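You operate a simulated robot arm through the tools that you are given. There is no shell and no other tool. Be economical: measure what you need, move in short steps, check, and stop when the job is done.

The job below is to be done with a simulated robot arm. You get a single attempt, and the scene is never put back.

JOB
Close the companionway: fit the short washboard, then shut and lock the hatch.
Fine: the board stands in the open starboard locker; shut that lid too.

Only the result counts: the job must be done as asked and must still hold three seconds after the hand-in. Knocking over, shifting, dropping, spilling or breaking anything else fails it. Lids that push on must go on centred and level and be pressed home; caps that screw on are set level and turned clockwise until they are tight.

ROBOT AND FRAMES
A 7-joint arm with a two-finger parallel gripper on a trunk, on a base that drives. Base frame: it is fixed to the floor where the robot stands at the start and does not move with it; the origin is under the middle of the robot, x ahead of it, y to its left, z up. Readings come in cm, rad, newtons and seconds.
With the tool pointing down near the work surface it reaches from about 22 to 54 cm from the robot's upright axis, wherever it stands. Its first joint turns from -2.897 to 2.897 rad. Places, roughly: bench lid forward on the starboard side [80, -20, 70]; front slot of the board rack [50, -20, 20]; hatch lock [0, 80, 110]; short washboard (69x2x15 cm) [50, -20, 30]; sliding hatch [-20, 110, 110]; top place in the washboard grooves [-20, 50, 90]. Payload 3.91 kg.
The tool frame sits at the grasp point between the pads (the TCP): z along the fingers, y along the line on which they close. The tips reach 3 cm beyond it. The gripper opens to 11 cm. The fingers are 2 cm wide and 1 cm thick; the gripper's body (4.8 by 11.2 cm) begins 5.5 cm behind the TCP.
Orientation is that of the tool frame in the base frame, as a unit quaternion [w, x, y, z]. With the fingers straight down and closing along the base's y, the tool's x points along the base's -x, its y along +y and its z along -z.

CONTROLS
- The arm moves only by the tool step_arm. Its argument "steps" is a list of rows, each a list of 7 numbers: the shift along the tool's x, y, z in units of 30 mm (1.0 is 30 mm), then the turn, a rotation vector about the tool's x, y, z in units of 8 degrees (1.0 is 8 degrees), then the gripper command, from -1 (fully open) to 1 (shut), values between in proportion. In form: [[x, y, z, wx, wy, wz, hand], ...]. A call has 1 to 12 rows; each row shifts and turns the commanded pose from where the row before left it, along the tool's axes as they then stand. A call with a number of a shift or a turn outside -1 to 1 is refused whole. A row lasts 0.2 s, in which the tool goes at most 5 cm and 0.15 rad; a call with a longer step from one row to the next is refused whole, and so is a gripper value outside its range. A pose out of reach is approached as far as the arm can. The call stops where the force on the tool passes 90 N (or 10 N more than at its start, if that is more) or the arm is blocked; 0.2 s more then pass. Each finger travels about 15.3 cm/s and halts on what it meets, pressing with about 43 N; the grip force reading is that of the motor and also rises with nothing between the fingers. The clock runs only during rows and for 0.2 s after the last one: add rows that do not move to give the fingers time. The reply holds the time, the measured pose of the TCP, the force on the tool along the base axes, the opening and the grip force, in the units named above and with some noise, with the torque about the TCP (base axes, N m) and any sound that the robot's microphone picked up.
- Cameras (640 x 400 px; columns grow to the right, rows downward): "scene" is now at [-4.76, 21.04, 158.61]; the picture's right is [0.85, -0.53, 0.00], its down [-0.46, -0.73, -0.51] and it looks along [0.27, 0.43, -0.86] (base axes); focal length 214 px, centre (320, 200). "wrist" rides on the gripper at [7.7, 0.7, -11.4] in the tool frame; the picture's right is [-0.09, 1.00, 0.00], its down [-0.80, -0.07, -0.59] and it looks along [-0.59, -0.05, 0.80] (tool axes); focal length 270 px, centre (320, 200). There is no depth. A picture from a camera that has moved, and an enlarged one, comes with that camera's place and axes in the base frame and with its lens. The place of the scene camera against the robot may be out by one fixed shift of up to 1.8 cm in any direction.
- capture(camera): a new picture of that camera. No time passes.
- lift_body(by): slides the trunk up (or, below 0, down) by that many cm; the arm and the scene camera ride with it, the base frame stays. It gives what a move gives, with no picture.
- base_move(legs): drives the robot by 1 to 6 legs, each [ahead, turn to the left] in cm and rad, along the robot's own axes; the way and the turn of a leg run together, so that a leg with both is an arc; at most 150 cm and 3.142 rad a leg. The arm and the cameras ride along, it lands a little off, and it stops where it bumps. It gives what a move gives.
- aim_head(pan, tilt): turns the head with the scene camera to pan (to the left, within 2.705 rad either way) and tilt (down, from -0.506 to 1.204), counted from straight ahead of the robot. It gives what a move gives.
- close_up(camera, box): a new picture of the part [left, top, right, bottom] of that camera's present view, enlarged. No time passes.
- close_job(): hands the job in; it is judged then, once.

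Work in short steps. Places have to be worked out from the pictures, the camera data and where the tool is seen: move nearer, look again, correct. Check each grasp and each placing, and mend what went wrong. You have 120 turns and 98 pictures in all, those below and enlarged ones among them. Open the gripper and draw the arm clear of the work before you hand the job in, unless the task says otherwise; then end with one line.

The tools are called after "Emit:" by a JSON object that holds its "fn" and its "kwargs". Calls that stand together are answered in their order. step_arm: Moves the arm, as the interface text tells. Its arguments: {"type":"object","properties":{"steps":{"type":"array"}},"required":["steps"]} The other tools are called the same way: lift_body (by) slides the trunk up or down; base_move (legs) drives the base; aim_head (pan, tilt) turns the head that bears the scene camera; capture (camera) takes a picture; close_up (camera, box) takes an enlarged picture of a part of a camera's view; close_job () hands the job in.

At the start:

```text
time: 0.0
eef_pos: [18.37, 36.61, 139.72]
ee_rot: [0.001, -0.001, 1.0, 0.0]
wrist_force: [0.1, 0.4, -0.2]
wrist_torque: [0.01, 0.04, 0.02]
grip_width: 11.0
grasp_force: 0.1
trunk travel left (down, up): [-57.5, 3.5]
robot x, y, heading: [0.3, -0.22, 0.002]
head pan, tilt: [1.014, 1.04]
```

scene: 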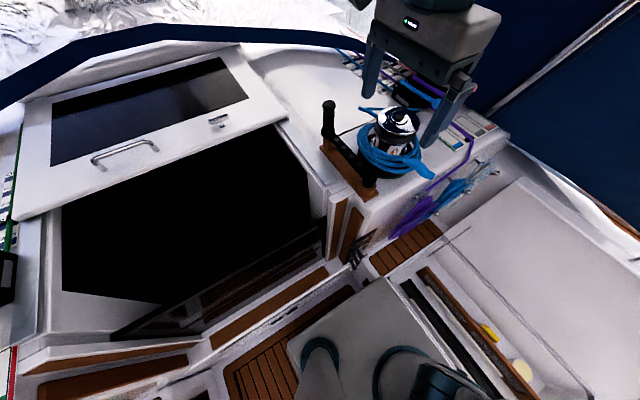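
wrist: 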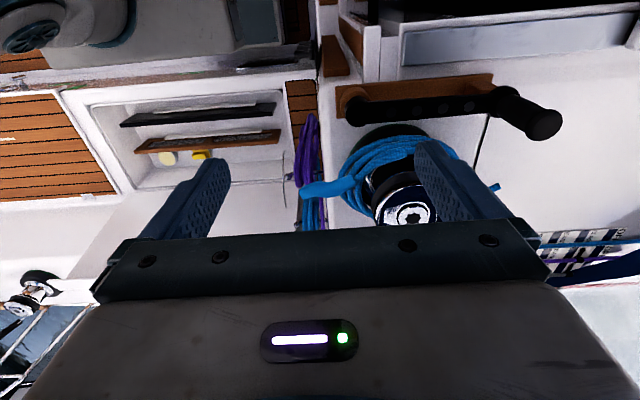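

I'll look around first: the locker ahead, then the companionway.

Emit:
{"fn": "aim_head", "kwargs": {"pan": -0.3, "tilt": 1.0}}

Emit:
{"fn": "capture", "kwargs": {"camera": "scene"}}

Emit:
{"fn": "aim_head", "kwargs": {"pan": 1.6, "tilt": 0.8}}

Emit:
{"fn": "capture", "kwargs": {"camera": "scene"}}

```text
time: 1.5
eef_pos: [18.32, 36.58, 139.65]
ee_rot: [-0.001, -0.001, 1.0, 0.0]
wrist_force: [0.0, 0.4, 0.2]
wrist_torque: [0.01, 0.02, -0.01]
grip_width: 11.0
grasp_force: 0.0
trunk travel left (down, up): [-57.5, 3.5]
robot x, y, heading: [0.06, -0.42, 0.0]
head pan, tilt: [-0.3, 1.0]
```

```text
95 pictures are left
camera scene: at [-1.66, 13.29, 158.89], right [-0.29, -0.96, 0.0], down [-0.8, 0.25, -0.54], along [0.52, -0.16, -0.84], focal length 214 px, centre (320, 200)
```

scene: 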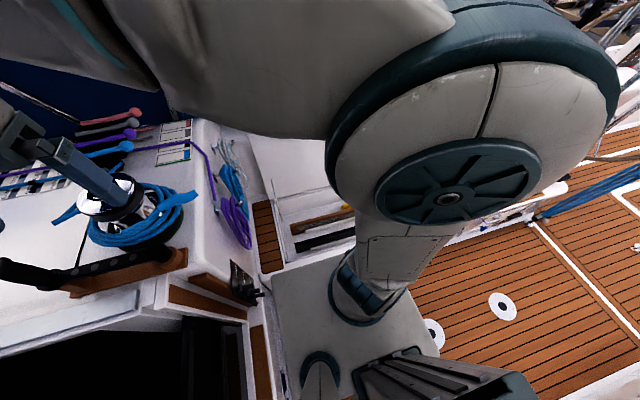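

```text
time: 3.4
eef_pos: [18.47, 36.62, 139.84]
ee_rot: [-0.001, 0.0, 1.0, 0.0]
wrist_force: [-0.2, 0.2, 0.5]
wrist_torque: [-0.02, 0.01, 0.02]
grip_width: 10.99
grasp_force: 0.0
trunk travel left (down, up): [-57.5, 3.5]
robot x, y, heading: [-0.16, 0.2, 0.003]
head pan, tilt: [1.6, 0.799]
```

```text
94 pictures are left
camera scene: at [-8.55, 23.41, 160.4], right [1.0, 0.03, 0.0], down [0.02, -0.72, -0.7], along [-0.02, 0.7, -0.72], focal length 214 px, centre (320, 200)
```

scene: 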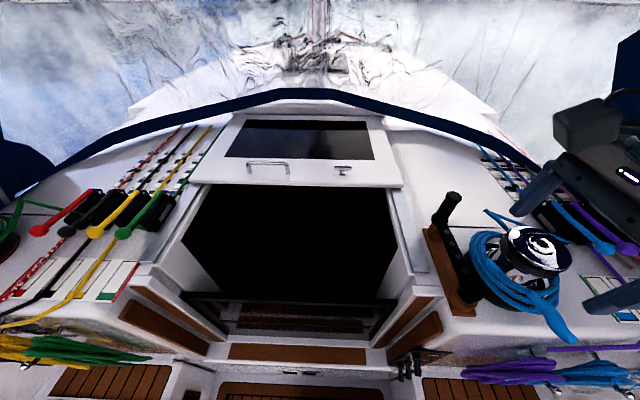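

The companionway is well in view; I enlarge the hatch lock and the grooves.

Emit:
{"fn": "close_up", "kwargs": {"camera": "scene", "box": [200, 100, 420, 220]}}

Emit:
{"fn": "close_up", "kwargs": {"camera": "scene", "box": [340, 220, 460, 400]}}

Emit:
{"fn": "close_up", "kwargs": {"camera": "scene", "box": [120, 220, 400, 390]}}

```text
2.91 times, centred on (310, 160) of scene
camera zoom: at [-8.55, 23.41, 160.4], right [1.0, 0.03, 0.0], down [0.02, -0.72, -0.7], along [-0.02, 0.7, -0.72], focal length 624 px, centre (349, 316)
```

zoom: 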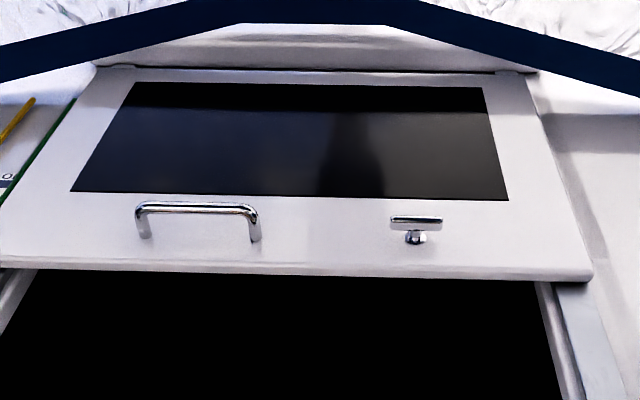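

```text
2.22 times, centred on (400, 310) of scene
camera zoom: at [-8.55, 23.41, 160.4], right [1.0, 0.03, 0.0], down [0.02, -0.72, -0.7], along [-0.02, 0.7, -0.72], focal length 477 px, centre (142, -44)
```

zoom: 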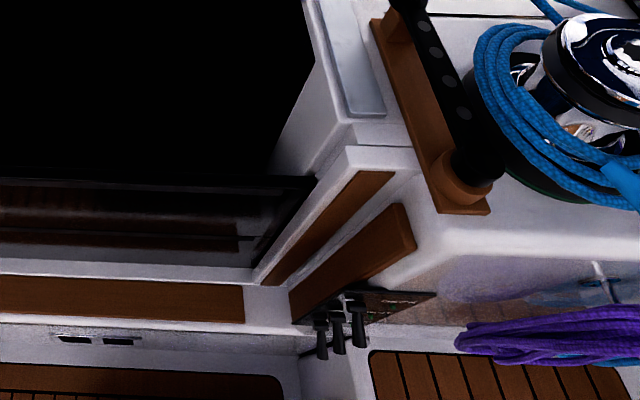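

```text
2.29 times, centred on (260, 305) of scene
camera zoom: at [-8.55, 23.41, 160.4], right [1.0, 0.03, 0.0], down [0.02, -0.72, -0.7], along [-0.02, 0.7, -0.72], focal length 490 px, centre (457, -40)
```

zoom: 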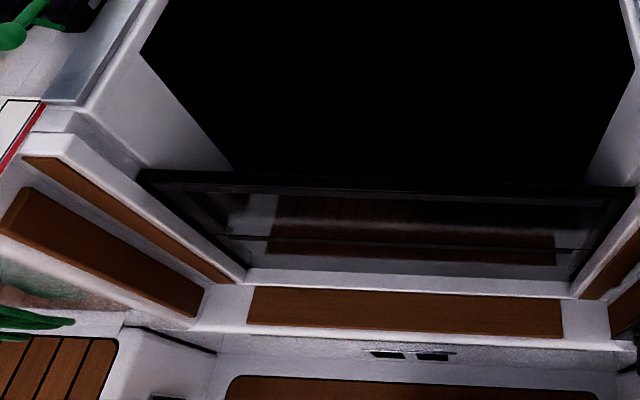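

The black board in the locker spans about y -57..13 at x≈47, so it's the washboard. I swing the arm over toward the locker at this height and look down with the wrist camera.

Emit:
{"fn": "step_arm", "kwargs": {"steps": [[-0.6, -1, 0, 0, 0, 0, -1], [-0.6, -1, 0, 0, 0, 0, -1], [-0.6, -1, 0, 0, 0, 0, -1], [-0.6, -1, 0, 0, 0, 0, -1], [-0.5, -1, 0, 0, 0, 0, -1], [-0.5, -1, 0, 0, 0, 0, -1], [-0.4, -1, 0, 0, 0, 0, -1], [-0.4, -1, 0, 0, 0, 0, -1], [-0.4, -1, 0, 0, 0, 0, -1], [-0.2, -1, 0, 0, 0, 0, -1], [-0.1, -1, 0, 0, 0, 0, -1], [0, -1, 0, 0, 0, 0, -1]]}}

Emit:
{"fn": "step_arm", "kwargs": {"steps": [[0, -1, 0, 0, 0, 0, -1], [0, -1, 0, 0, 0, 0, -1], [0, -1, 0, 0, 0, 0, -1], [0, -1, 0, 0, 0, 0, -1], [0, -1, 0, 0, 0, 0, -1]]}}

Emit:
{"fn": "capture", "kwargs": {"camera": "wrist"}}

Emit:
{"fn": "aim_head", "kwargs": {"pan": 0.3, "tilt": 0.9}}

Emit:
{"fn": "capture", "kwargs": {"camera": "scene"}}

```text
time: 6.0
eef_pos: [33.12, 0.54, 139.79]
ee_rot: [0.0, 0.0, 1.0, 0.001]
wrist_force: [0.4, -0.5, -0.3]
wrist_torque: [0.02, 0.02, -0.01]
grip_width: 10.99
grasp_force: 0.0
trunk travel left (down, up): [-57.5, 3.5]
robot x, y, heading: [0.17, -0.06, 0.005]
head pan, tilt: [1.6, 0.799]
```

```text
time: 7.2
eef_pos: [33.19, -14.56, 139.72]
ee_rot: [0.0, 0.0, 1.0, 0.0]
wrist_force: [0.3, -0.3, -0.3]
wrist_torque: [-0.02, -0.01, -0.02]
grip_width: 11.02
grasp_force: 0.1
trunk travel left (down, up): [-57.5, 3.5]
robot x, y, heading: [-0.1, -0.72, -0.002]
head pan, tilt: [1.6, 0.799]
```

```text
90 pictures are left
camera wrist: at [25.54, -13.91, 151.09], right [0.09, 1.0, 0.0], down [0.8, -0.07, 0.59], along [0.59, -0.05, -0.8], focal length 270 px, centre (320, 200)
```

wrist: 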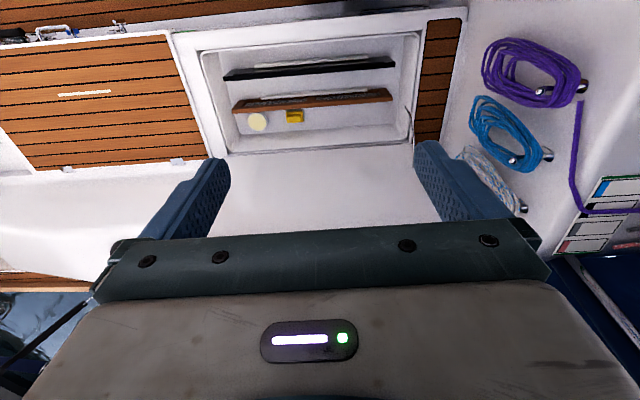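

```text
time: 8.6
eef_pos: [33.13, -14.38, 139.68]
ee_rot: [0.0, -0.001, 1.0, 0.0]
wrist_force: [0.5, 0.3, 0.4]
wrist_torque: [0.02, -0.01, 0.0]
grip_width: 11.02
grasp_force: 0.0
trunk travel left (down, up): [-57.5, 3.5]
robot x, y, heading: [-0.17, -0.36, 0.003]
head pan, tilt: [0.3, 0.901]
```

```text
89 pictures are left
camera scene: at [-1.1, 17.56, 159.61], right [0.3, -0.96, 0.0], down [-0.75, -0.23, -0.62], along [0.59, 0.18, -0.78], focal length 214 px, centre (320, 200)
```

scene: 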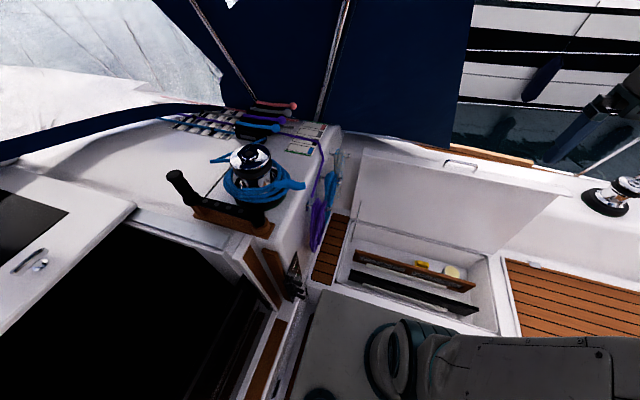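

Both boards are visible; I enlarge them in both cameras.

Emit:
{"fn": "close_up", "kwargs": {"camera": "wrist", "box": [190, 20, 430, 160]}}

Emit:
{"fn": "close_up", "kwargs": {"camera": "scene", "box": [310, 140, 570, 340]}}

```text
2.67 times, centred on (310, 90) of wrist
camera zoom: at [25.52, -13.81, 151.1], right [0.09, 1.0, 0.0], down [0.8, -0.07, 0.59], along [0.59, -0.05, -0.8], focal length 721 px, centre (347, 493)
```

zoom: 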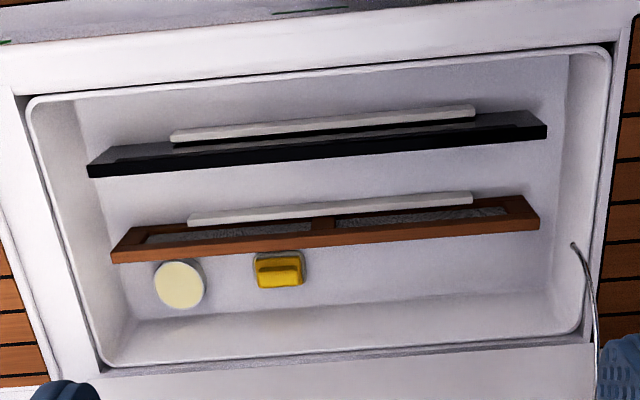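

```text
2.00 times, centred on (440, 240) of scene
camera zoom: at [-1.1, 17.56, 159.61], right [0.3, -0.96, 0.0], down [-0.75, -0.23, -0.62], along [0.59, 0.18, -0.78], focal length 429 px, centre (80, 120)
```

zoom: 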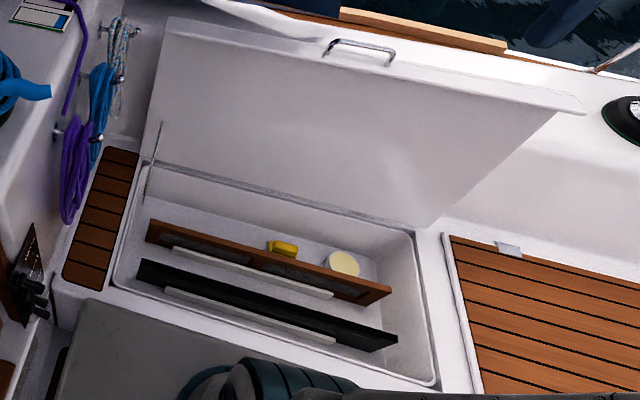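

The short washboard: top edge about x≈47.5, y≈-20, z≈37, lying along y. I turn the gripper 90° so it closes along x, then lower the trunk.

Emit:
{"fn": "step_arm", "kwargs": {"steps": [[-0.8, -0.2, 0, 0, 0, 1, -0.3], [0, 0, 0, 0, 0, 1, -0.3], [0, 0, 0, 0, 0, 1, -0.3], [0, 0, 0, 0, 0, 1, -0.3], [0, 0, 0, 0, 0, 1, -0.3], [0, 0, 0, 0, 0, 1, -0.3], [0, 0, 0, 0, 0, 1, -0.3], [0, 0, 0, 0, 0, 1, -0.3], [0, 0, 0, 0, 0, 1, -0.3], [0, 0, 0, 0, 0, 1, -0.3], [0, 0, 0, 0, 0, 1, -0.3], [0, 0, 0, 0, 0, 0.25, -0.3]]}}

Emit:
{"fn": "lift_body", "kwargs": {"by": -40}}

Emit:
{"fn": "capture", "kwargs": {"camera": "wrist"}}

```text
time: 11.2
eef_pos: [35.6, -15.1, 139.61]
ee_rot: [0.0, 0.708, 0.706, 0.0]
wrist_force: [0.9, 0.9, -1.0]
wrist_torque: [-0.01, -0.02, 0.02]
grip_width: 7.17
grasp_force: 0.1
trunk travel left (down, up): [-57.5, 3.5]
robot x, y, heading: [0.34, -0.46, -0.0]
head pan, tilt: [0.3, 0.901]
```

```text
time: 15.1
eef_pos: [35.54, -15.13, 99.81]
ee_rot: [0.0, 0.706, 0.709, 0.0]
wrist_force: [0.0, -0.3, -0.4]
wrist_torque: [0.04, 0.02, -0.02]
grip_width: 7.16
grasp_force: 0.0
trunk travel left (down, up): [-17.5, 43.5]
robot x, y, heading: [-0.3, -0.17, -0.001]
head pan, tilt: [0.3, 0.901]
```

```text
86 pictures are left
camera wrist: at [36.22, -7.36, 111.15], right [1.0, -0.09, 0.0], down [-0.07, -0.8, 0.59], along [-0.05, -0.59, -0.8], focal length 270 px, centre (320, 200)
```

wrist: 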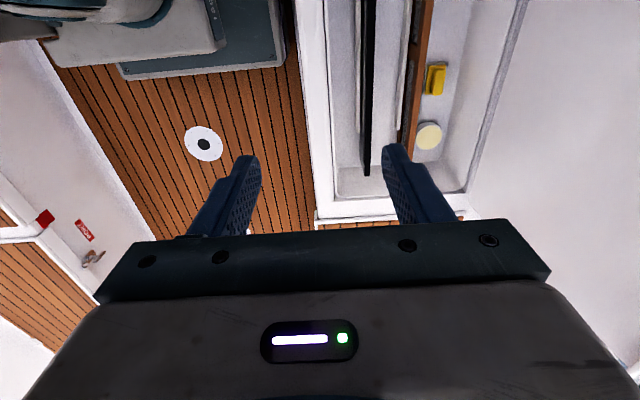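

Everything matches: board at x≈47.5, centre y≈-20. I move over it and lower part way, then look again.

Emit:
{"fn": "step_arm", "kwargs": {"steps": [[-0.4, 1, 0, 0, 0, 0, -0.1], [-0.4, 1, 0, 0, 0, 0, -0.1], [-0.4, 1, 0, 0, 0, 0, -0.1], [-0.36, 1, 0, 0, 0, 0, -0.1], [0, 0, 0, 0, 0, 0, -0.1]]}}

Emit:
{"fn": "lift_body", "kwargs": {"by": -17}}

Emit:
{"fn": "step_arm", "kwargs": {"steps": [[0, 0, 1, 0, 0, 0, -0.1], [0, 0, 1, 0, 0, 0, -0.1], [0, 0, 1, 0, 0, 0, -0.1], [0, 0, 1, 0, 0, 0, -0.1], [0, 0, 1, 0, 0, 0, -0.1], [0, 0, 1, 0, 0, 0, -0.1], [0, 0, 1, 0, 0, 0, -0.1], [0, 0, 1, 0, 0, 0, -0.1]]}}

Emit:
{"fn": "capture", "kwargs": {"camera": "wrist"}}

```text
time: 16.2
eef_pos: [47.63, -19.69, 99.66]
ee_rot: [0.0, 0.706, 0.708, 0.001]
wrist_force: [0.0, -0.2, 0.0]
wrist_torque: [0.04, 0.0, -0.02]
grip_width: 6.04
grasp_force: 0.0
trunk travel left (down, up): [-17.5, 43.5]
robot x, y, heading: [0.04, -0.16, 0.003]
head pan, tilt: [0.3, 0.901]
```

```text
time: 18.2
eef_pos: [47.5, -19.72, 82.6]
ee_rot: [0.0, 0.706, 0.708, 0.001]
wrist_force: [-0.4, -0.3, 0.4]
wrist_torque: [0.02, 0.0, -0.01]
grip_width: 6.08
grasp_force: 0.1
trunk travel left (down, up): [-0.5, 60.5]
robot x, y, heading: [0.15, -0.46, 0.003]
head pan, tilt: [0.3, 0.901]
```

```text
time: 20.0
eef_pos: [47.39, -19.64, 58.61]
ee_rot: [0.0, 0.706, 0.708, 0.0]
wrist_force: [-0.1, -0.2, 0.1]
wrist_torque: [0.03, -0.03, -0.03]
grip_width: 6.06
grasp_force: 0.1
trunk travel left (down, up): [-0.5, 60.5]
robot x, y, heading: [-0.15, -0.29, -0.003]
head pan, tilt: [0.3, 0.901]
```

```text
85 pictures are left
camera wrist: at [48.1, -12.02, 70.0], right [1.0, -0.09, 0.0], down [-0.07, -0.8, 0.59], along [-0.05, -0.59, -0.8], focal length 270 px, centre (320, 200)
```

wrist: 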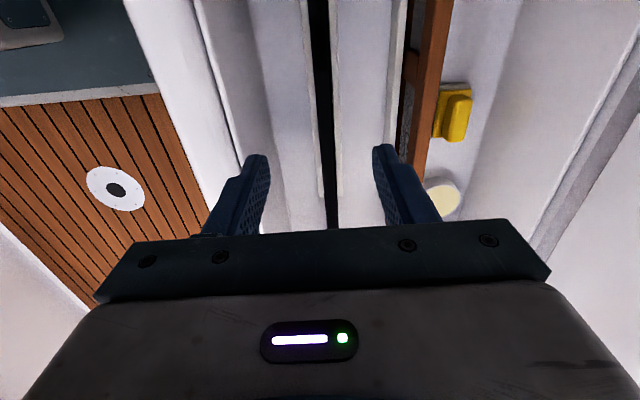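

Board centred between the fingers. I check how high the rack's rails stand beside it.

Emit:
{"fn": "close_up", "kwargs": {"camera": "wrist", "box": [240, 0, 440, 220]}}

Emit:
{"fn": "capture", "kwargs": {"camera": "scene"}}

```text
1.82 times, centred on (340, 110) of wrist
camera zoom: at [48.1, -12.02, 70.0], right [1.0, -0.09, 0.0], down [-0.07, -0.8, 0.59], along [-0.05, -0.59, -0.8], focal length 491 px, centre (284, 364)
```

zoom: 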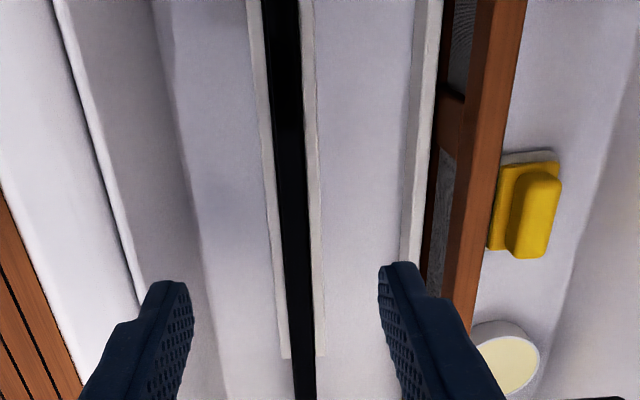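

```text
83 pictures are left
camera scene: at [-1.11, 17.56, 102.62], right [0.3, -0.96, 0.0], down [-0.75, -0.23, -0.62], along [0.59, 0.18, -0.78], focal length 214 px, centre (320, 200)
```

scene: 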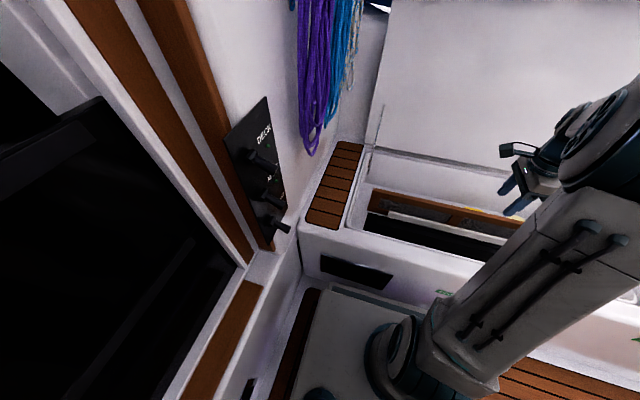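

Rail tops are at about z≈25, safely below. I descend to TCP z≈35 and close.

Emit:
{"fn": "step_arm", "kwargs": {"steps": [[0, 0, 1, 0, 0, 0, -0.1], [0, 0, 1, 0, 0, 0, -0.1], [0, 0, 1, 0, 0, 0, -0.1], [0, 0, 1, 0, 0, 0, -0.1], [0, 0, 1, 0, 0, 0, -0.1], [0, 0, 1, 0, 0, 0, -0.1], [0, 0.06, 0.8, 0, 0, 0, -0.1], [0, 0, 0.8, 0, 0, 0, -0.1], [0, 0, 0.1, 0, 0, 0, -0.1]]}}

Emit:
{"fn": "capture", "kwargs": {"camera": "wrist"}}

```text
time: 22.0
eef_pos: [47.63, -19.76, 35.46]
ee_rot: [0.0, 0.707, 0.707, 0.0]
wrist_force: [0.5, -0.6, 0.7]
wrist_torque: [0.01, 0.0, 0.03]
grip_width: 6.05
grasp_force: 0.1
trunk travel left (down, up): [-0.5, 60.5]
robot x, y, heading: [-0.18, -0.36, -0.001]
head pan, tilt: [0.3, 0.901]
```

```text
82 pictures are left
camera wrist: at [48.32, -12.0, 46.91], right [1.0, -0.09, 0.0], down [-0.07, -0.8, 0.59], along [-0.05, -0.59, -0.8], focal length 270 px, centre (320, 200)
```

wrist: 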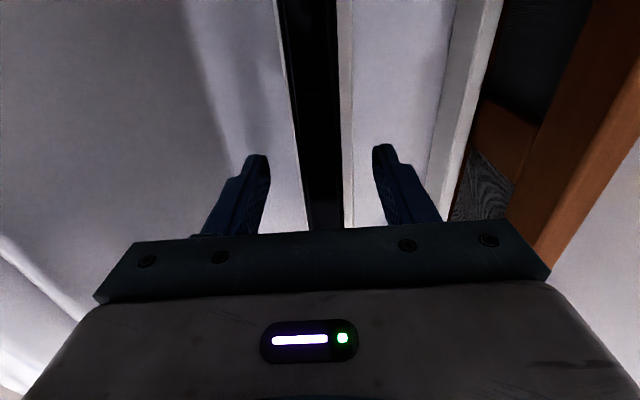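

The board lies between the fingers; I close on it.

Emit:
{"fn": "step_arm", "kwargs": {"steps": [[0, 0, 0, 0, 0, 0, 0.4], [0, 0, 0, 0, 0, 0, 1], [0, 0, 0, 0, 0, 0, 1], [0, 0, 0, 0, 0, 0, 1]]}}

Emit:
{"fn": "capture", "kwargs": {"camera": "wrist"}}

```text
time: 23.0
eef_pos: [47.76, -19.71, 35.56]
ee_rot: [-0.001, 0.707, 0.707, 0.001]
wrist_force: [0.7, 0.3, -0.1]
wrist_torque: [-0.37, -0.06, -0.55]
grip_width: 1.88
grasp_force: 43.3
trunk travel left (down, up): [-0.5, 60.5]
robot x, y, heading: [-0.01, -0.5, -0.003]
head pan, tilt: [0.3, 0.901]
```

```text
81 pictures are left
camera wrist: at [48.33, -12.0, 46.93], right [1.0, -0.09, 0.0], down [-0.07, -0.8, 0.59], along [-0.05, -0.59, -0.8], focal length 270 px, centre (320, 200)
```

wrist: 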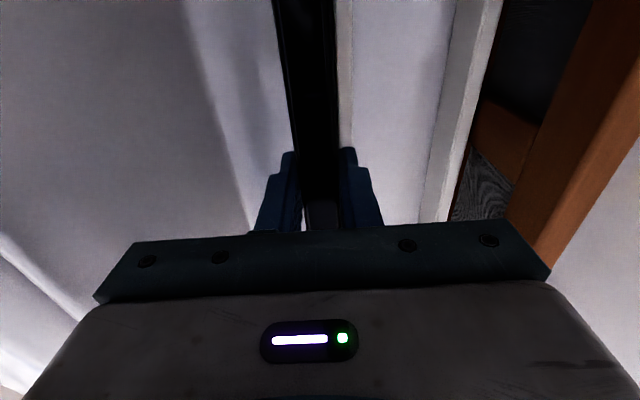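

Gripped at 1.9 cm. I lift slowly with the arm and check load and balance.

Emit:
{"fn": "step_arm", "kwargs": {"steps": [[0, 0, -0.3, 0, 0, 0, 1], [0, 0, -0.5, 0, 0, 0, 1], [0, 0, -0.5, 0, 0, 0, 1], [0, 0, -0.7, 0, 0, 0, 1]]}}

Emit:
{"fn": "capture", "kwargs": {"camera": "wrist"}}

```text
time: 24.0
eef_pos: [47.72, -19.7, 41.39]
ee_rot: [-0.001, 0.707, 0.708, 0.0]
wrist_force: [0.2, 0.1, -10.7]
wrist_torque: [0.1, 0.02, 0.04]
grip_width: 1.87
grasp_force: 42.9
trunk travel left (down, up): [-0.5, 60.5]
robot x, y, heading: [0.21, -0.43, 0.001]
head pan, tilt: [0.3, 0.901]
```

```text
80 pictures are left
camera wrist: at [48.36, -11.94, 52.89], right [1.0, -0.09, 0.0], down [-0.07, -0.8, 0.59], along [-0.05, -0.59, -0.8], focal length 270 px, centre (320, 200)
```

wrist: 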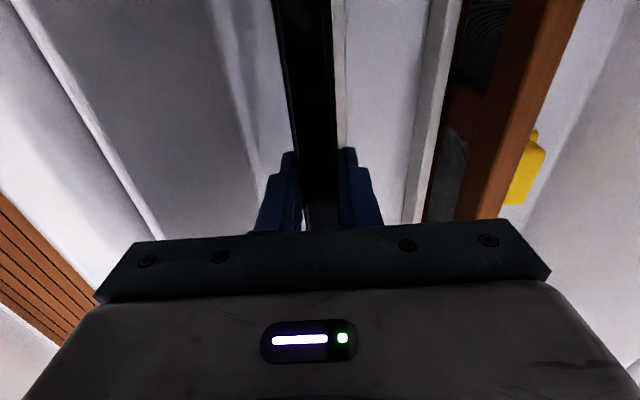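

Holding, 1.1 kg, board centre about 0.8 cm toward -y of the grip. I lift on with arm then trunk.

Emit:
{"fn": "step_arm", "kwargs": {"steps": [[0, 0, -1, 0, 0, 0, 1], [0, 0, -1, 0, 0, 0, 1], [0, 0, -1, 0, 0, 0, 1], [0, 0, -1, 0, 0, 0, 1], [0, 0, -1, 0, 0, 0, 1], [0, 0, -1, 0, 0, 0, 1], [0, 0, -1, 0, 0, 0, 1], [0, 0, -1, 0, 0, 0, 1], [0, 0, -1, 0, 0, 0, 1], [0, 0, -1, 0, 0, 0, 1], [0, 0, -1, 0, 0, 0, 1], [0, 0, -1, 0, 0, 0, 1]]}}

Emit:
{"fn": "lift_body", "kwargs": {"by": 60}}

Emit:
{"fn": "aim_head", "kwargs": {"pan": 0.6, "tilt": 0.7}}

Emit:
{"fn": "capture", "kwargs": {"camera": "scene"}}

Emit:
{"fn": "capture", "kwargs": {"camera": "wrist"}}

```text
time: 26.6
eef_pos: [47.75, -19.81, 77.56]
ee_rot: [0.0, 0.707, 0.707, 0.0]
wrist_force: [-0.6, -0.2, -10.6]
wrist_torque: [0.08, 0.03, -0.01]
grip_width: 1.9
grasp_force: 43.1
trunk travel left (down, up): [-0.5, 60.5]
robot x, y, heading: [0.27, -0.25, 0.001]
head pan, tilt: [0.3, 0.901]
```

```text
refused: 60 is not a number from -40 to 40
```

```text
time: 27.4
eef_pos: [47.76, -19.76, 77.49]
ee_rot: [0.0, 0.706, 0.708, 0.0]
wrist_force: [0.9, -0.6, -9.4]
wrist_torque: [0.12, -0.04, -0.04]
grip_width: 1.91
grasp_force: 42.7
trunk travel left (down, up): [-0.5, 60.5]
robot x, y, heading: [-0.13, -0.22, -0.001]
head pan, tilt: [0.6, 0.7]
```

```text
79 pictures are left
camera scene: at [-1.25, 20.09, 104.23], right [0.56, -0.83, 0.0], down [-0.53, -0.36, -0.76], along [0.63, 0.43, -0.64], focal length 214 px, centre (320, 200)
```

scene: 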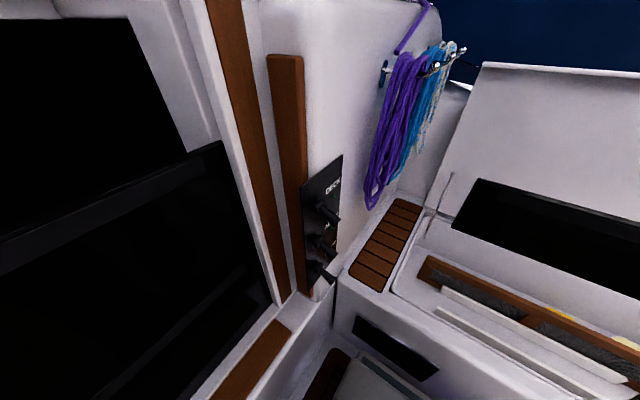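

```text
78 pictures are left
camera wrist: at [48.39, -12.12, 88.96], right [1.0, -0.09, 0.0], down [-0.07, -0.8, 0.59], along [-0.05, -0.59, -0.8], focal length 270 px, centre (320, 200)
```

wrist: 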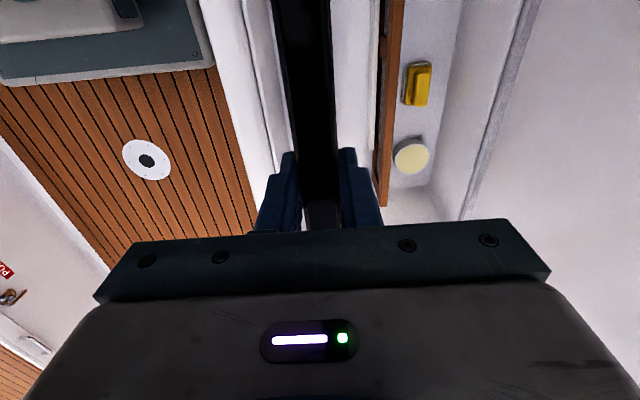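

Trunk is still low, which gives a second viewpoint for triangulating the grooves; I look at the companionway from here.

Emit:
{"fn": "aim_head", "kwargs": {"pan": 1.6, "tilt": 0.6}}

Emit:
{"fn": "capture", "kwargs": {"camera": "scene"}}

Emit:
{"fn": "lift_body", "kwargs": {"by": 25}}

Emit:
{"fn": "capture", "kwargs": {"camera": "scene"}}

```text
time: 28.6
eef_pos: [47.78, -19.9, 77.5]
ee_rot: [0.0, 0.706, 0.708, 0.001]
wrist_force: [0.3, -0.4, -10.0]
wrist_torque: [0.08, -0.02, 0.01]
grip_width: 1.9
grasp_force: 42.9
trunk travel left (down, up): [-0.5, 60.5]
robot x, y, heading: [0.01, -0.16, 0.002]
head pan, tilt: [1.6, 0.6]
```

```text
77 pictures are left
camera scene: at [-8.51, 24.13, 105.1], right [1.0, 0.03, 0.0], down [0.02, -0.56, -0.83], along [-0.02, 0.82, -0.56], focal length 214 px, centre (320, 200)
```

scene: 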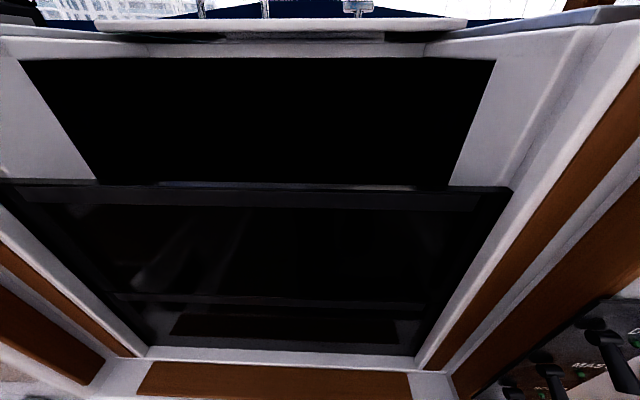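

```text
time: 31.2
eef_pos: [47.66, -19.87, 102.49]
ee_rot: [0.0, 0.706, 0.708, 0.001]
wrist_force: [-0.1, 0.3, -10.3]
wrist_torque: [0.06, -0.04, 0.0]
grip_width: 1.88
grasp_force: 43.1
trunk travel left (down, up): [-25.5, 35.5]
robot x, y, heading: [-0.01, -0.32, -0.001]
head pan, tilt: [1.6, 0.6]
```

```text
76 pictures are left
camera scene: at [-8.5, 24.13, 130.1], right [1.0, 0.03, 0.0], down [0.02, -0.56, -0.83], along [-0.02, 0.82, -0.56], focal length 214 px, centre (320, 200)
```

scene: 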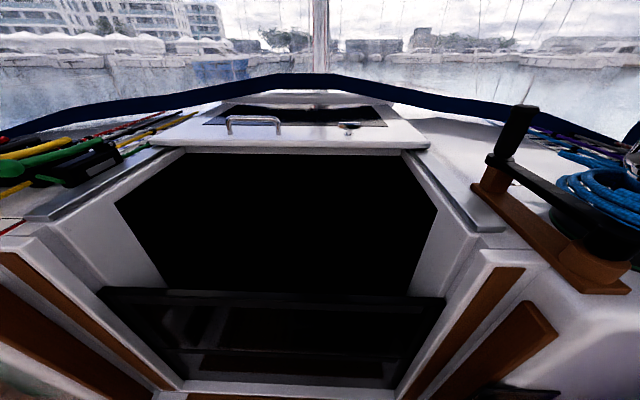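

Triangulated: the lower board's top is at z≈91, y≈48, x from -53.4 to 15.3. I enlarge both jambs to see the groove above it.

Emit:
{"fn": "close_up", "kwargs": {"camera": "scene", "box": [380, 140, 540, 320]}}

Emit:
{"fn": "close_up", "kwargs": {"camera": "scene", "box": [20, 140, 200, 320]}}

```text
2.22 times, centred on (460, 230) of scene
camera zoom: at [-8.5, 24.13, 130.1], right [1.0, 0.03, 0.0], down [0.02, -0.56, -0.83], along [-0.02, 0.82, -0.56], focal length 477 px, centre (9, 133)
```

zoom: 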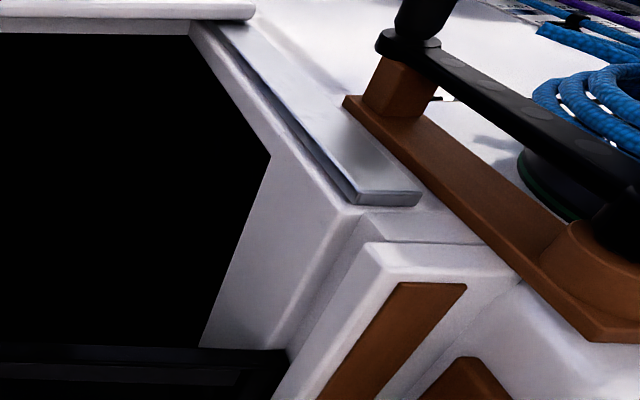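

```text
2.22 times, centred on (110, 230) of scene
camera zoom: at [-8.5, 24.13, 130.1], right [1.0, 0.03, 0.0], down [0.02, -0.56, -0.83], along [-0.02, 0.82, -0.56], focal length 477 px, centre (787, 133)
```

zoom: 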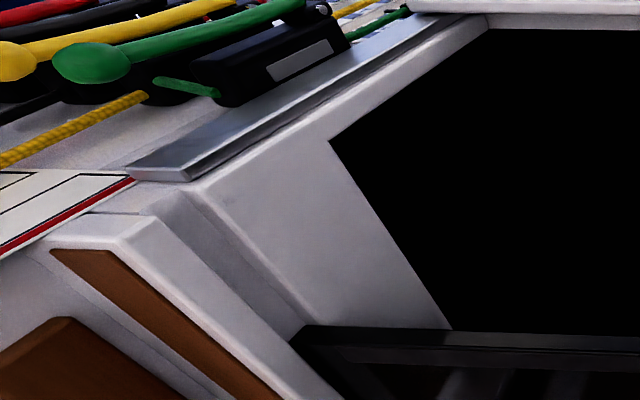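

The groove is the open recess between the jamb's inner lip and the teak-faced post, around y≈48. I raise the trunk, bring the board in front of the robot's centre, and prepare to back up and turn.

Emit:
{"fn": "lift_body", "kwargs": {"by": 35}}

Emit:
{"fn": "step_arm", "kwargs": {"steps": [[1, -0.1, 0, 0, 0, 0, 1], [1, -0.1, 0, 0, 0, 0, 1], [1, -0.1, 0, 0, 0, 0, 1], [1, -0.2, 0, 0, 0, 0, 1], [1, -0.2, 0, 0, 0, 0, 1], [1, -0.2, 0, 0, 0, 0, 1], [0.7, -0.2, 0, 0, 0, 0, 1], [0, 0, 0, 0, 0, 0, 1]]}}

Emit:
{"fn": "aim_head", "kwargs": {"pan": 0.0, "tilt": 0.8}}

Emit:
{"fn": "capture", "kwargs": {"camera": "scene"}}

```text
time: 34.6
eef_pos: [47.74, -19.78, 137.61]
ee_rot: [0.0, 0.707, 0.707, 0.0]
wrist_force: [0.7, 0.6, -9.3]
wrist_torque: [0.09, 0.02, -0.01]
grip_width: 1.9
grasp_force: 43.2
trunk travel left (down, up): [-60.5, 0.5]
robot x, y, heading: [0.21, -0.4, -0.003]
head pan, tilt: [1.6, 0.6]
```

```text
time: 36.4
eef_pos: [44.42, 0.4, 137.51]
ee_rot: [0.001, 0.706, 0.708, 0.0]
wrist_force: [-0.2, -0.8, -9.2]
wrist_torque: [0.1, 0.0, 0.01]
grip_width: 1.89
grasp_force: 42.5
trunk travel left (down, up): [-60.5, 0.5]
robot x, y, heading: [0.05, -0.17, 0.0]
head pan, tilt: [1.6, 0.6]
```

```text
time: 38.1
eef_pos: [44.57, 0.3, 137.47]
ee_rot: [0.0, 0.706, 0.708, -0.001]
wrist_force: [0.0, 0.0, -9.4]
wrist_torque: [0.05, -0.01, 0.03]
grip_width: 1.9
grasp_force: 43.1
trunk travel left (down, up): [-60.5, 0.5]
robot x, y, heading: [-0.07, -0.44, -0.005]
head pan, tilt: [0.0, 0.799]
```

```text
73 pictures are left
camera scene: at [-0.16, 15.34, 163.4], right [0.0, -1.0, 0.0], down [-0.72, 0.0, -0.7], along [0.7, 0.0, -0.72], focal length 214 px, centre (320, 200)
```

scene: 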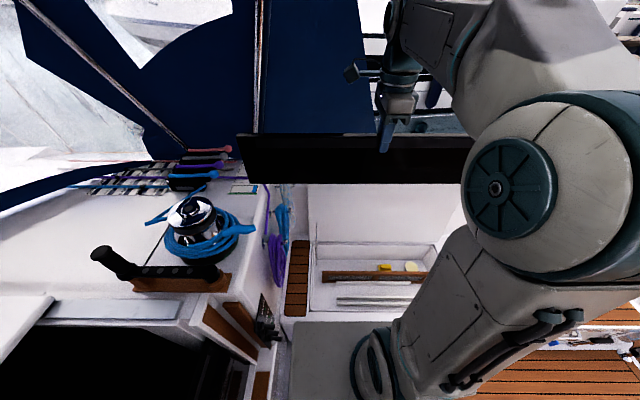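

The board is held square in front. I back up about 19 cm.

Emit:
{"fn": "base_move", "kwargs": {"legs": [[-19.2, 0]]}}

Emit:
{"fn": "base_move", "kwargs": {"legs": [[0, 0.785]]}}

Emit:
{"fn": "capture", "kwargs": {"camera": "scene"}}

```text
time: 39.7
eef_pos: [25.04, 0.33, 137.56]
ee_rot: [0.0, 0.707, 0.708, -0.001]
wrist_force: [-0.1, -0.4, -9.7]
wrist_torque: [0.08, 0.02, -0.01]
grip_width: 1.9
grasp_force: 42.8
trunk travel left (down, up): [-60.5, 0.5]
robot x, y, heading: [-19.38, 0.02, 0.006]
head pan, tilt: [0.0, 0.799]
```

```text
time: 42.1
eef_pos: [11.6, 31.6, 137.51]
ee_rot: [0.0, 0.382, 0.924, -0.001]
wrist_force: [0.2, -0.6, -10.1]
wrist_torque: [0.03, 0.08, 0.02]
grip_width: 1.87
grasp_force: 43.3
trunk travel left (down, up): [-60.5, 0.5]
robot x, y, heading: [-19.2, -0.47, 0.785]
head pan, tilt: [0.0, 0.799]
```

```text
72 pictures are left
camera scene: at [-30.17, 11.3, 163.4], right [0.71, -0.71, 0.0], down [-0.51, -0.51, -0.7], along [0.49, 0.49, -0.72], focal length 214 px, centre (320, 200)
```

scene: 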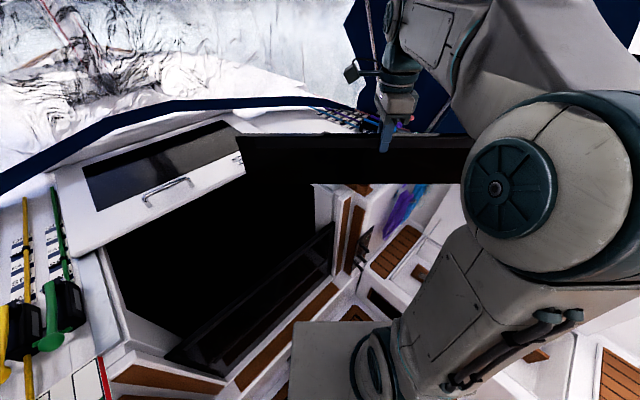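

Clear so far; I finish the turn.

Emit:
{"fn": "base_move", "kwargs": {"legs": [[0, 0.786]]}}

Emit:
{"fn": "capture", "kwargs": {"camera": "scene"}}

Emit:
{"fn": "capture", "kwargs": {"camera": "wrist"}}

```text
time: 44.6
eef_pos: [-20.19, 44.06, 137.49]
ee_rot: [-0.001, -0.004, 1.0, 0.0]
wrist_force: [-0.1, 0.0, -9.8]
wrist_torque: [-0.01, 0.07, 0.03]
grip_width: 1.92
grasp_force: 43.5
trunk travel left (down, up): [-60.5, 0.5]
robot x, y, heading: [-19.02, -0.21, 1.581]
head pan, tilt: [0.0, 0.799]
```

```text
71 pictures are left
camera scene: at [-34.91, 0.69, 163.4], right [1.0, 0.01, 0.0], down [0.01, -0.72, -0.7], along [-0.01, 0.7, -0.72], focal length 214 px, centre (320, 200)
```

scene: 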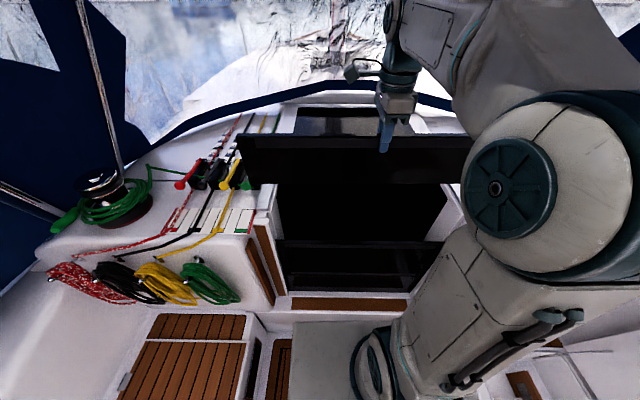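

```text
70 pictures are left
camera wrist: at [-27.93, 44.72, 148.95], right [0.08, 1.0, 0.0], down [0.8, -0.06, 0.59], along [0.59, -0.05, -0.8], focal length 270 px, centre (320, 200)
```

wrist: 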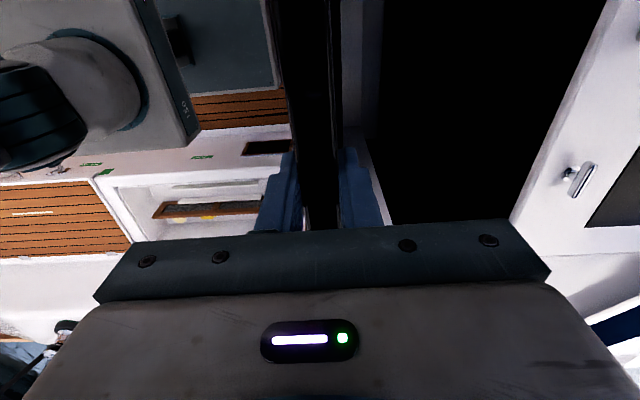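

Now facing the companionway, board at x≈-20, y≈44. I enlarge the left groove and the board's left end.

Emit:
{"fn": "close_up", "kwargs": {"camera": "scene", "box": [220, 110, 340, 310]}}

Emit:
{"fn": "close_up", "kwargs": {"camera": "scene", "box": [390, 160, 490, 320]}}

```text
2.00 times, centred on (280, 210) of scene
camera zoom: at [-34.91, 0.69, 163.4], right [1.0, 0.01, 0.0], down [0.01, -0.72, -0.7], along [-0.01, 0.7, -0.72], focal length 429 px, centre (400, 180)
```

zoom: 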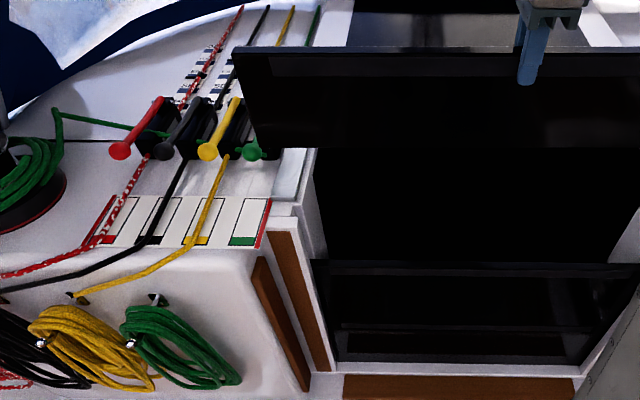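

```text
2.50 times, centred on (440, 240) of scene
camera zoom: at [-34.91, 0.69, 163.4], right [1.0, 0.01, 0.0], down [0.01, -0.72, -0.7], along [-0.01, 0.7, -0.72], focal length 536 px, centre (20, 100)
```

zoom: 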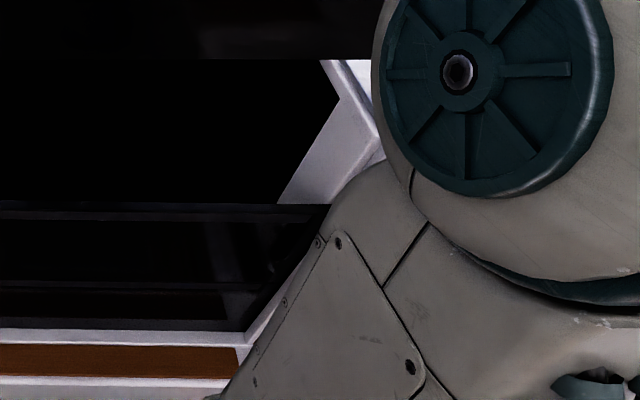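

I want the lower board's top surface in detail (fore and aft edges) to fix the groove's y.

Emit:
{"fn": "close_up", "kwargs": {"camera": "scene", "box": [255, 170, 335, 270]}}

```text
4.00 times, centred on (295, 220) of scene
camera zoom: at [-34.91, 0.69, 163.4], right [1.0, 0.01, 0.0], down [0.01, -0.72, -0.7], along [-0.01, 0.7, -0.72], focal length 858 px, centre (420, 120)
```

zoom: 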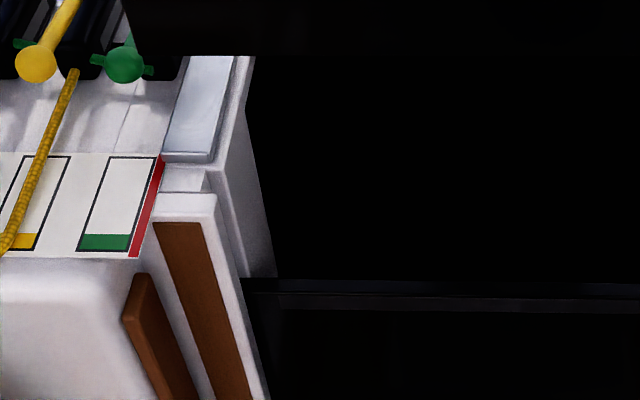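

Lower board's top surface spans y≈46.5–48.5 there. I correct yaw, shift to x≈-19.6, y≈47.2 and lower until the board's bottom is ~4 cm above the jamb tops.

Emit:
{"fn": "step_arm", "kwargs": {"steps": [[-0.18, 0.5, 0, 0, 0, 0.06, 1], [0, 0.55, 0, 0, 0, 0, 1], [0, 0, 0, 0, 0, 0, 1]]}}

Emit:
{"fn": "lift_body", "kwargs": {"by": -13}}

Emit:
{"fn": "capture", "kwargs": {"camera": "scene"}}

Emit:
{"fn": "close_up", "kwargs": {"camera": "scene", "box": [220, 130, 340, 280]}}

```text
time: 45.4
eef_pos: [-19.62, 47.34, 137.48]
ee_rot: [0.001, 0.0, 1.0, 0.0]
wrist_force: [-0.9, -0.7, -10.0]
wrist_torque: [0.02, 0.07, 0.04]
grip_width: 1.86
grasp_force: 42.5
trunk travel left (down, up): [-60.5, 0.5]
robot x, y, heading: [-19.38, -0.29, 1.58]
head pan, tilt: [0.0, 0.799]
```

```text
time: 47.0
eef_pos: [-19.62, 47.15, 124.41]
ee_rot: [0.0, -0.001, 1.0, 0.0]
wrist_force: [0.7, 0.3, -10.2]
wrist_torque: [-0.01, 0.1, -0.02]
grip_width: 1.88
grasp_force: 43.1
trunk travel left (down, up): [-47.5, 13.5]
robot x, y, heading: [-19.28, -0.06, 1.578]
head pan, tilt: [0.0, 0.799]
```

```text
66 pictures are left
camera scene: at [-34.87, 0.69, 150.41], right [1.0, 0.01, 0.0], down [0.01, -0.72, -0.7], along [-0.01, 0.7, -0.72], focal length 214 px, centre (320, 200)
```

scene: 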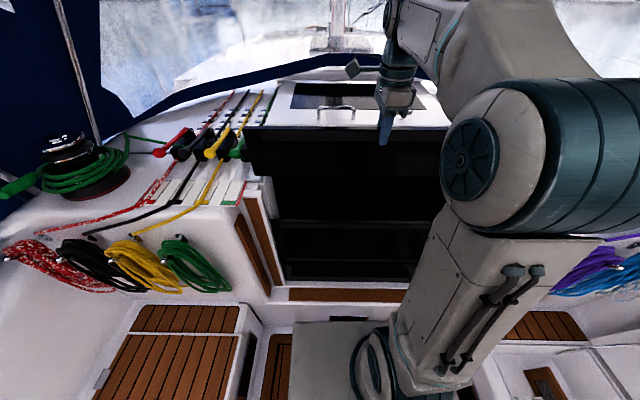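

```text
2.67 times, centred on (280, 205) of scene
camera zoom: at [-34.87, 0.69, 150.41], right [1.0, 0.01, 0.0], down [0.01, -0.72, -0.7], along [-0.01, 0.7, -0.72], focal length 572 px, centre (427, 187)
```

zoom: 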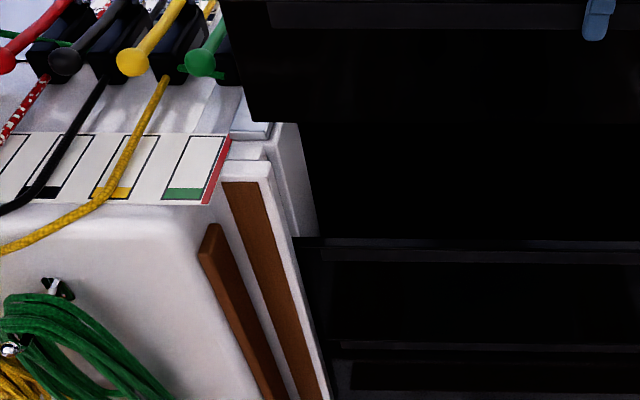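

Calibrating with the fingertip, the held board should be right over the groove (y≈47.2). I lower by 3 cm and look at the left end near the groove mouth.

Emit:
{"fn": "step_arm", "kwargs": {"steps": [[0, 0, 0.5, 0, 0, 0, 1], [0, 0, 0.5, 0, 0, 0, 1], [0, 0, 0, 0, 0, 0, 1]]}}

Emit:
{"fn": "close_up", "kwargs": {"camera": "scene", "box": [235, 140, 295, 240]}}

```text
time: 47.8
eef_pos: [-19.67, 47.27, 121.57]
ee_rot: [0.0, 0.0, 1.0, -0.001]
wrist_force: [0.4, 0.0, -9.9]
wrist_torque: [0.0, 0.06, -0.02]
grip_width: 1.88
grasp_force: 43.1
trunk travel left (down, up): [-47.5, 13.5]
robot x, y, heading: [-19.24, -0.52, 1.578]
head pan, tilt: [0.0, 0.799]
```

```text
4.00 times, centred on (265, 190) of scene
camera zoom: at [-34.88, 0.7, 150.4], right [1.0, 0.01, 0.0], down [0.01, -0.72, -0.7], along [-0.01, 0.7, -0.72], focal length 858 px, centre (540, 240)
```

zoom: 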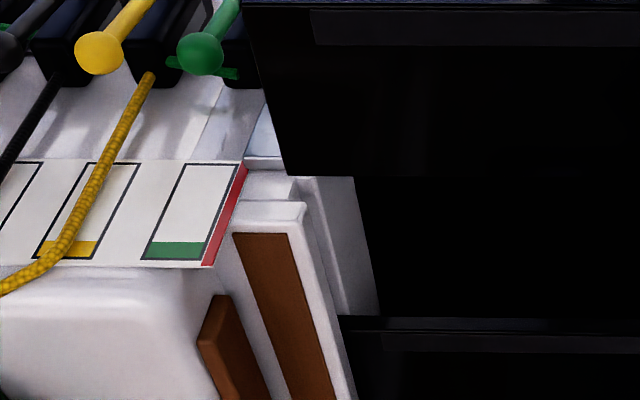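

Predicted landing matches the lower board within ~0.3 cm in x and y. I lower in small steps, watching the force.

Emit:
{"fn": "step_arm", "kwargs": {"steps": [[-0.03, 0, 0.3, 0, 0, 0, 1], [0, 0, 0.3, 0, 0, 0, 1], [0, 0, 0.3, 0, 0, 0, 1], [0, 0, 0, 0, 0, 0, 1]]}}

Emit:
{"fn": "step_arm", "kwargs": {"steps": [[0, 0, 0.3, 0, 0, 0, 1], [0, 0, 0, 0, 0, 0, 1]]}}

Emit:
{"fn": "close_up", "kwargs": {"camera": "scene", "box": [235, 140, 295, 240]}}

```text
time: 48.8
eef_pos: [-19.65, 47.32, 118.67]
ee_rot: [0.0, -0.001, 1.0, 0.001]
wrist_force: [-0.9, -0.2, -5.1]
wrist_torque: [0.07, -1.16, 0.07]
grip_width: 1.89
grasp_force: 42.6
trunk travel left (down, up): [-47.5, 13.5]
robot x, y, heading: [-18.81, -0.2, 1.576]
head pan, tilt: [0.0, 0.799]
```

```text
time: 49.4
eef_pos: [-19.6, 47.27, 117.94]
ee_rot: [0.001, -0.001, 1.0, 0.0]
wrist_force: [-2.1, -0.2, -5.2]
wrist_torque: [0.11, -1.18, 0.11]
grip_width: 1.89
grasp_force: 43.0
trunk travel left (down, up): [-47.5, 13.5]
robot x, y, heading: [-19.35, -0.34, 1.582]
head pan, tilt: [0.0, 0.799]
```

```text
4.00 times, centred on (265, 190) of scene
camera zoom: at [-34.93, 0.67, 150.4], right [1.0, 0.01, 0.0], down [0.01, -0.72, -0.7], along [-0.01, 0.7, -0.72], focal length 858 px, centre (540, 240)
```

zoom: 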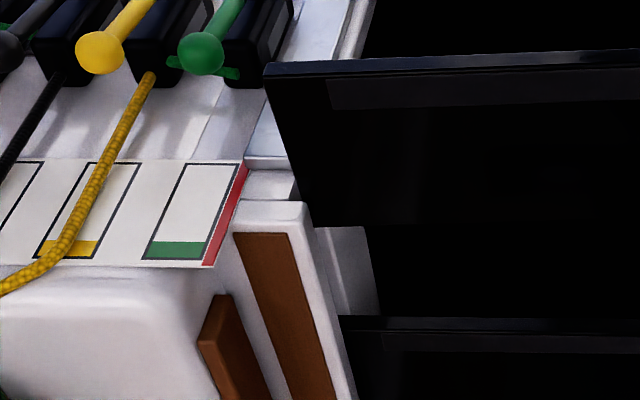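

The right end touches something (torque -1.2 Nm, 5 N lifted) and the board tipped slightly in the grip. I raise 2.4 cm and look at the right end.

Emit:
{"fn": "step_arm", "kwargs": {"steps": [[0, 0, -0.4, 0, 0, 0, 1], [0, 0, -0.4, 0, 0, 0, 1], [0, 0, 0, 0, 0, 0, 1]]}}

Emit:
{"fn": "capture", "kwargs": {"camera": "wrist"}}

Emit:
{"fn": "capture", "kwargs": {"camera": "scene"}}

```text
time: 50.2
eef_pos: [-19.51, 47.28, 120.34]
ee_rot: [0.0, 0.001, 1.0, -0.001]
wrist_force: [0.0, -0.9, -9.4]
wrist_torque: [0.02, 0.1, 0.01]
grip_width: 1.9
grasp_force: 42.6
trunk travel left (down, up): [-47.5, 13.5]
robot x, y, heading: [-19.65, -0.16, 1.575]
head pan, tilt: [0.0, 0.799]
```

```text
62 pictures are left
camera wrist: at [-27.24, 47.96, 131.73], right [0.09, 1.0, 0.0], down [0.8, -0.07, 0.59], along [0.59, -0.05, -0.8], focal length 270 px, centre (320, 200)
```

wrist: 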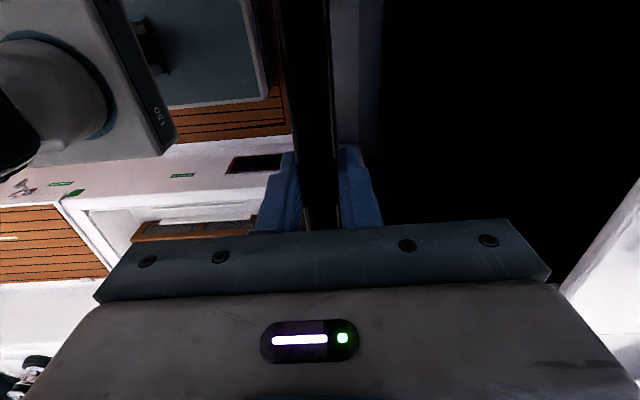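

```text
61 pictures are left
camera scene: at [-34.88, 0.7, 150.4], right [1.0, 0.01, 0.0], down [0.01, -0.72, -0.7], along [-0.01, 0.7, -0.72], focal length 214 px, centre (320, 200)
```

scene: 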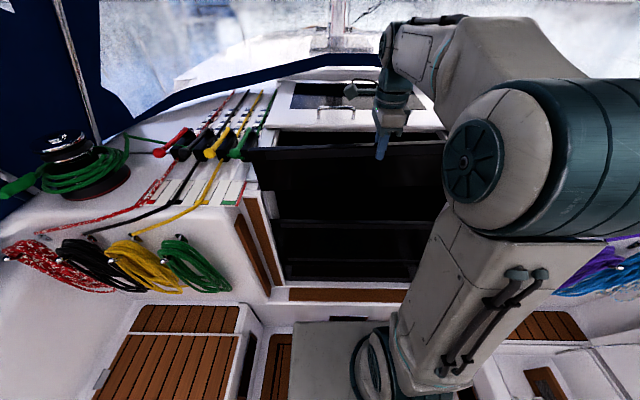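

To see the right groove, I lift, pull back in y beside it and tilt the gripper so the wrist camera looks along toward the starboard jamb.

Emit:
{"fn": "lift_body", "kwargs": {"by": 13}}

Emit:
{"fn": "step_arm", "kwargs": {"steps": [[0, -1, -0.8, 0, 0, 0, 1], [0, -1, -0.8, 0, 0, 0, 1], [0, 0, 0, 0, -1, 0, 1], [0, 0, 0, 0, -1, 0, 1], [0, 0, 0, 0, 0, 0, 1]]}}

Emit:
{"fn": "capture", "kwargs": {"camera": "wrist"}}

```text
time: 51.8
eef_pos: [-19.57, 47.3, 133.33]
ee_rot: [0.0, -0.001, 1.0, -0.001]
wrist_force: [0.4, -0.6, -10.2]
wrist_torque: [-0.01, 0.08, 0.02]
grip_width: 1.93
grasp_force: 43.3
trunk travel left (down, up): [-60.5, 0.5]
robot x, y, heading: [-19.24, -0.3, 1.582]
head pan, tilt: [0.0, 0.799]
```

```text
time: 53.0
eef_pos: [-19.55, 41.35, 138.13]
ee_rot: [0.14, -0.001, 0.99, -0.001]
wrist_force: [0.8, 0.2, -9.4]
wrist_torque: [0.02, 0.24, 0.0]
grip_width: 1.91
grasp_force: 42.9
trunk travel left (down, up): [-60.5, 0.5]
robot x, y, heading: [-19.16, -0.31, 1.579]
head pan, tilt: [0.0, 0.799]
```

```text
60 pictures are left
camera wrist: at [-30.08, 41.92, 146.94], right [0.08, 1.0, 0.02], down [0.61, -0.07, 0.79], along [0.79, -0.05, -0.61], focal length 270 px, centre (320, 200)
```

wrist: 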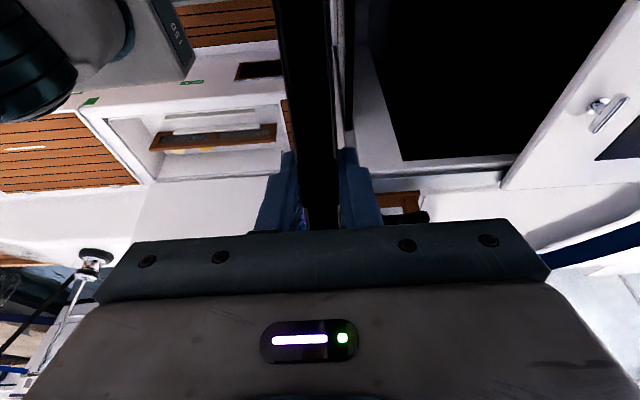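

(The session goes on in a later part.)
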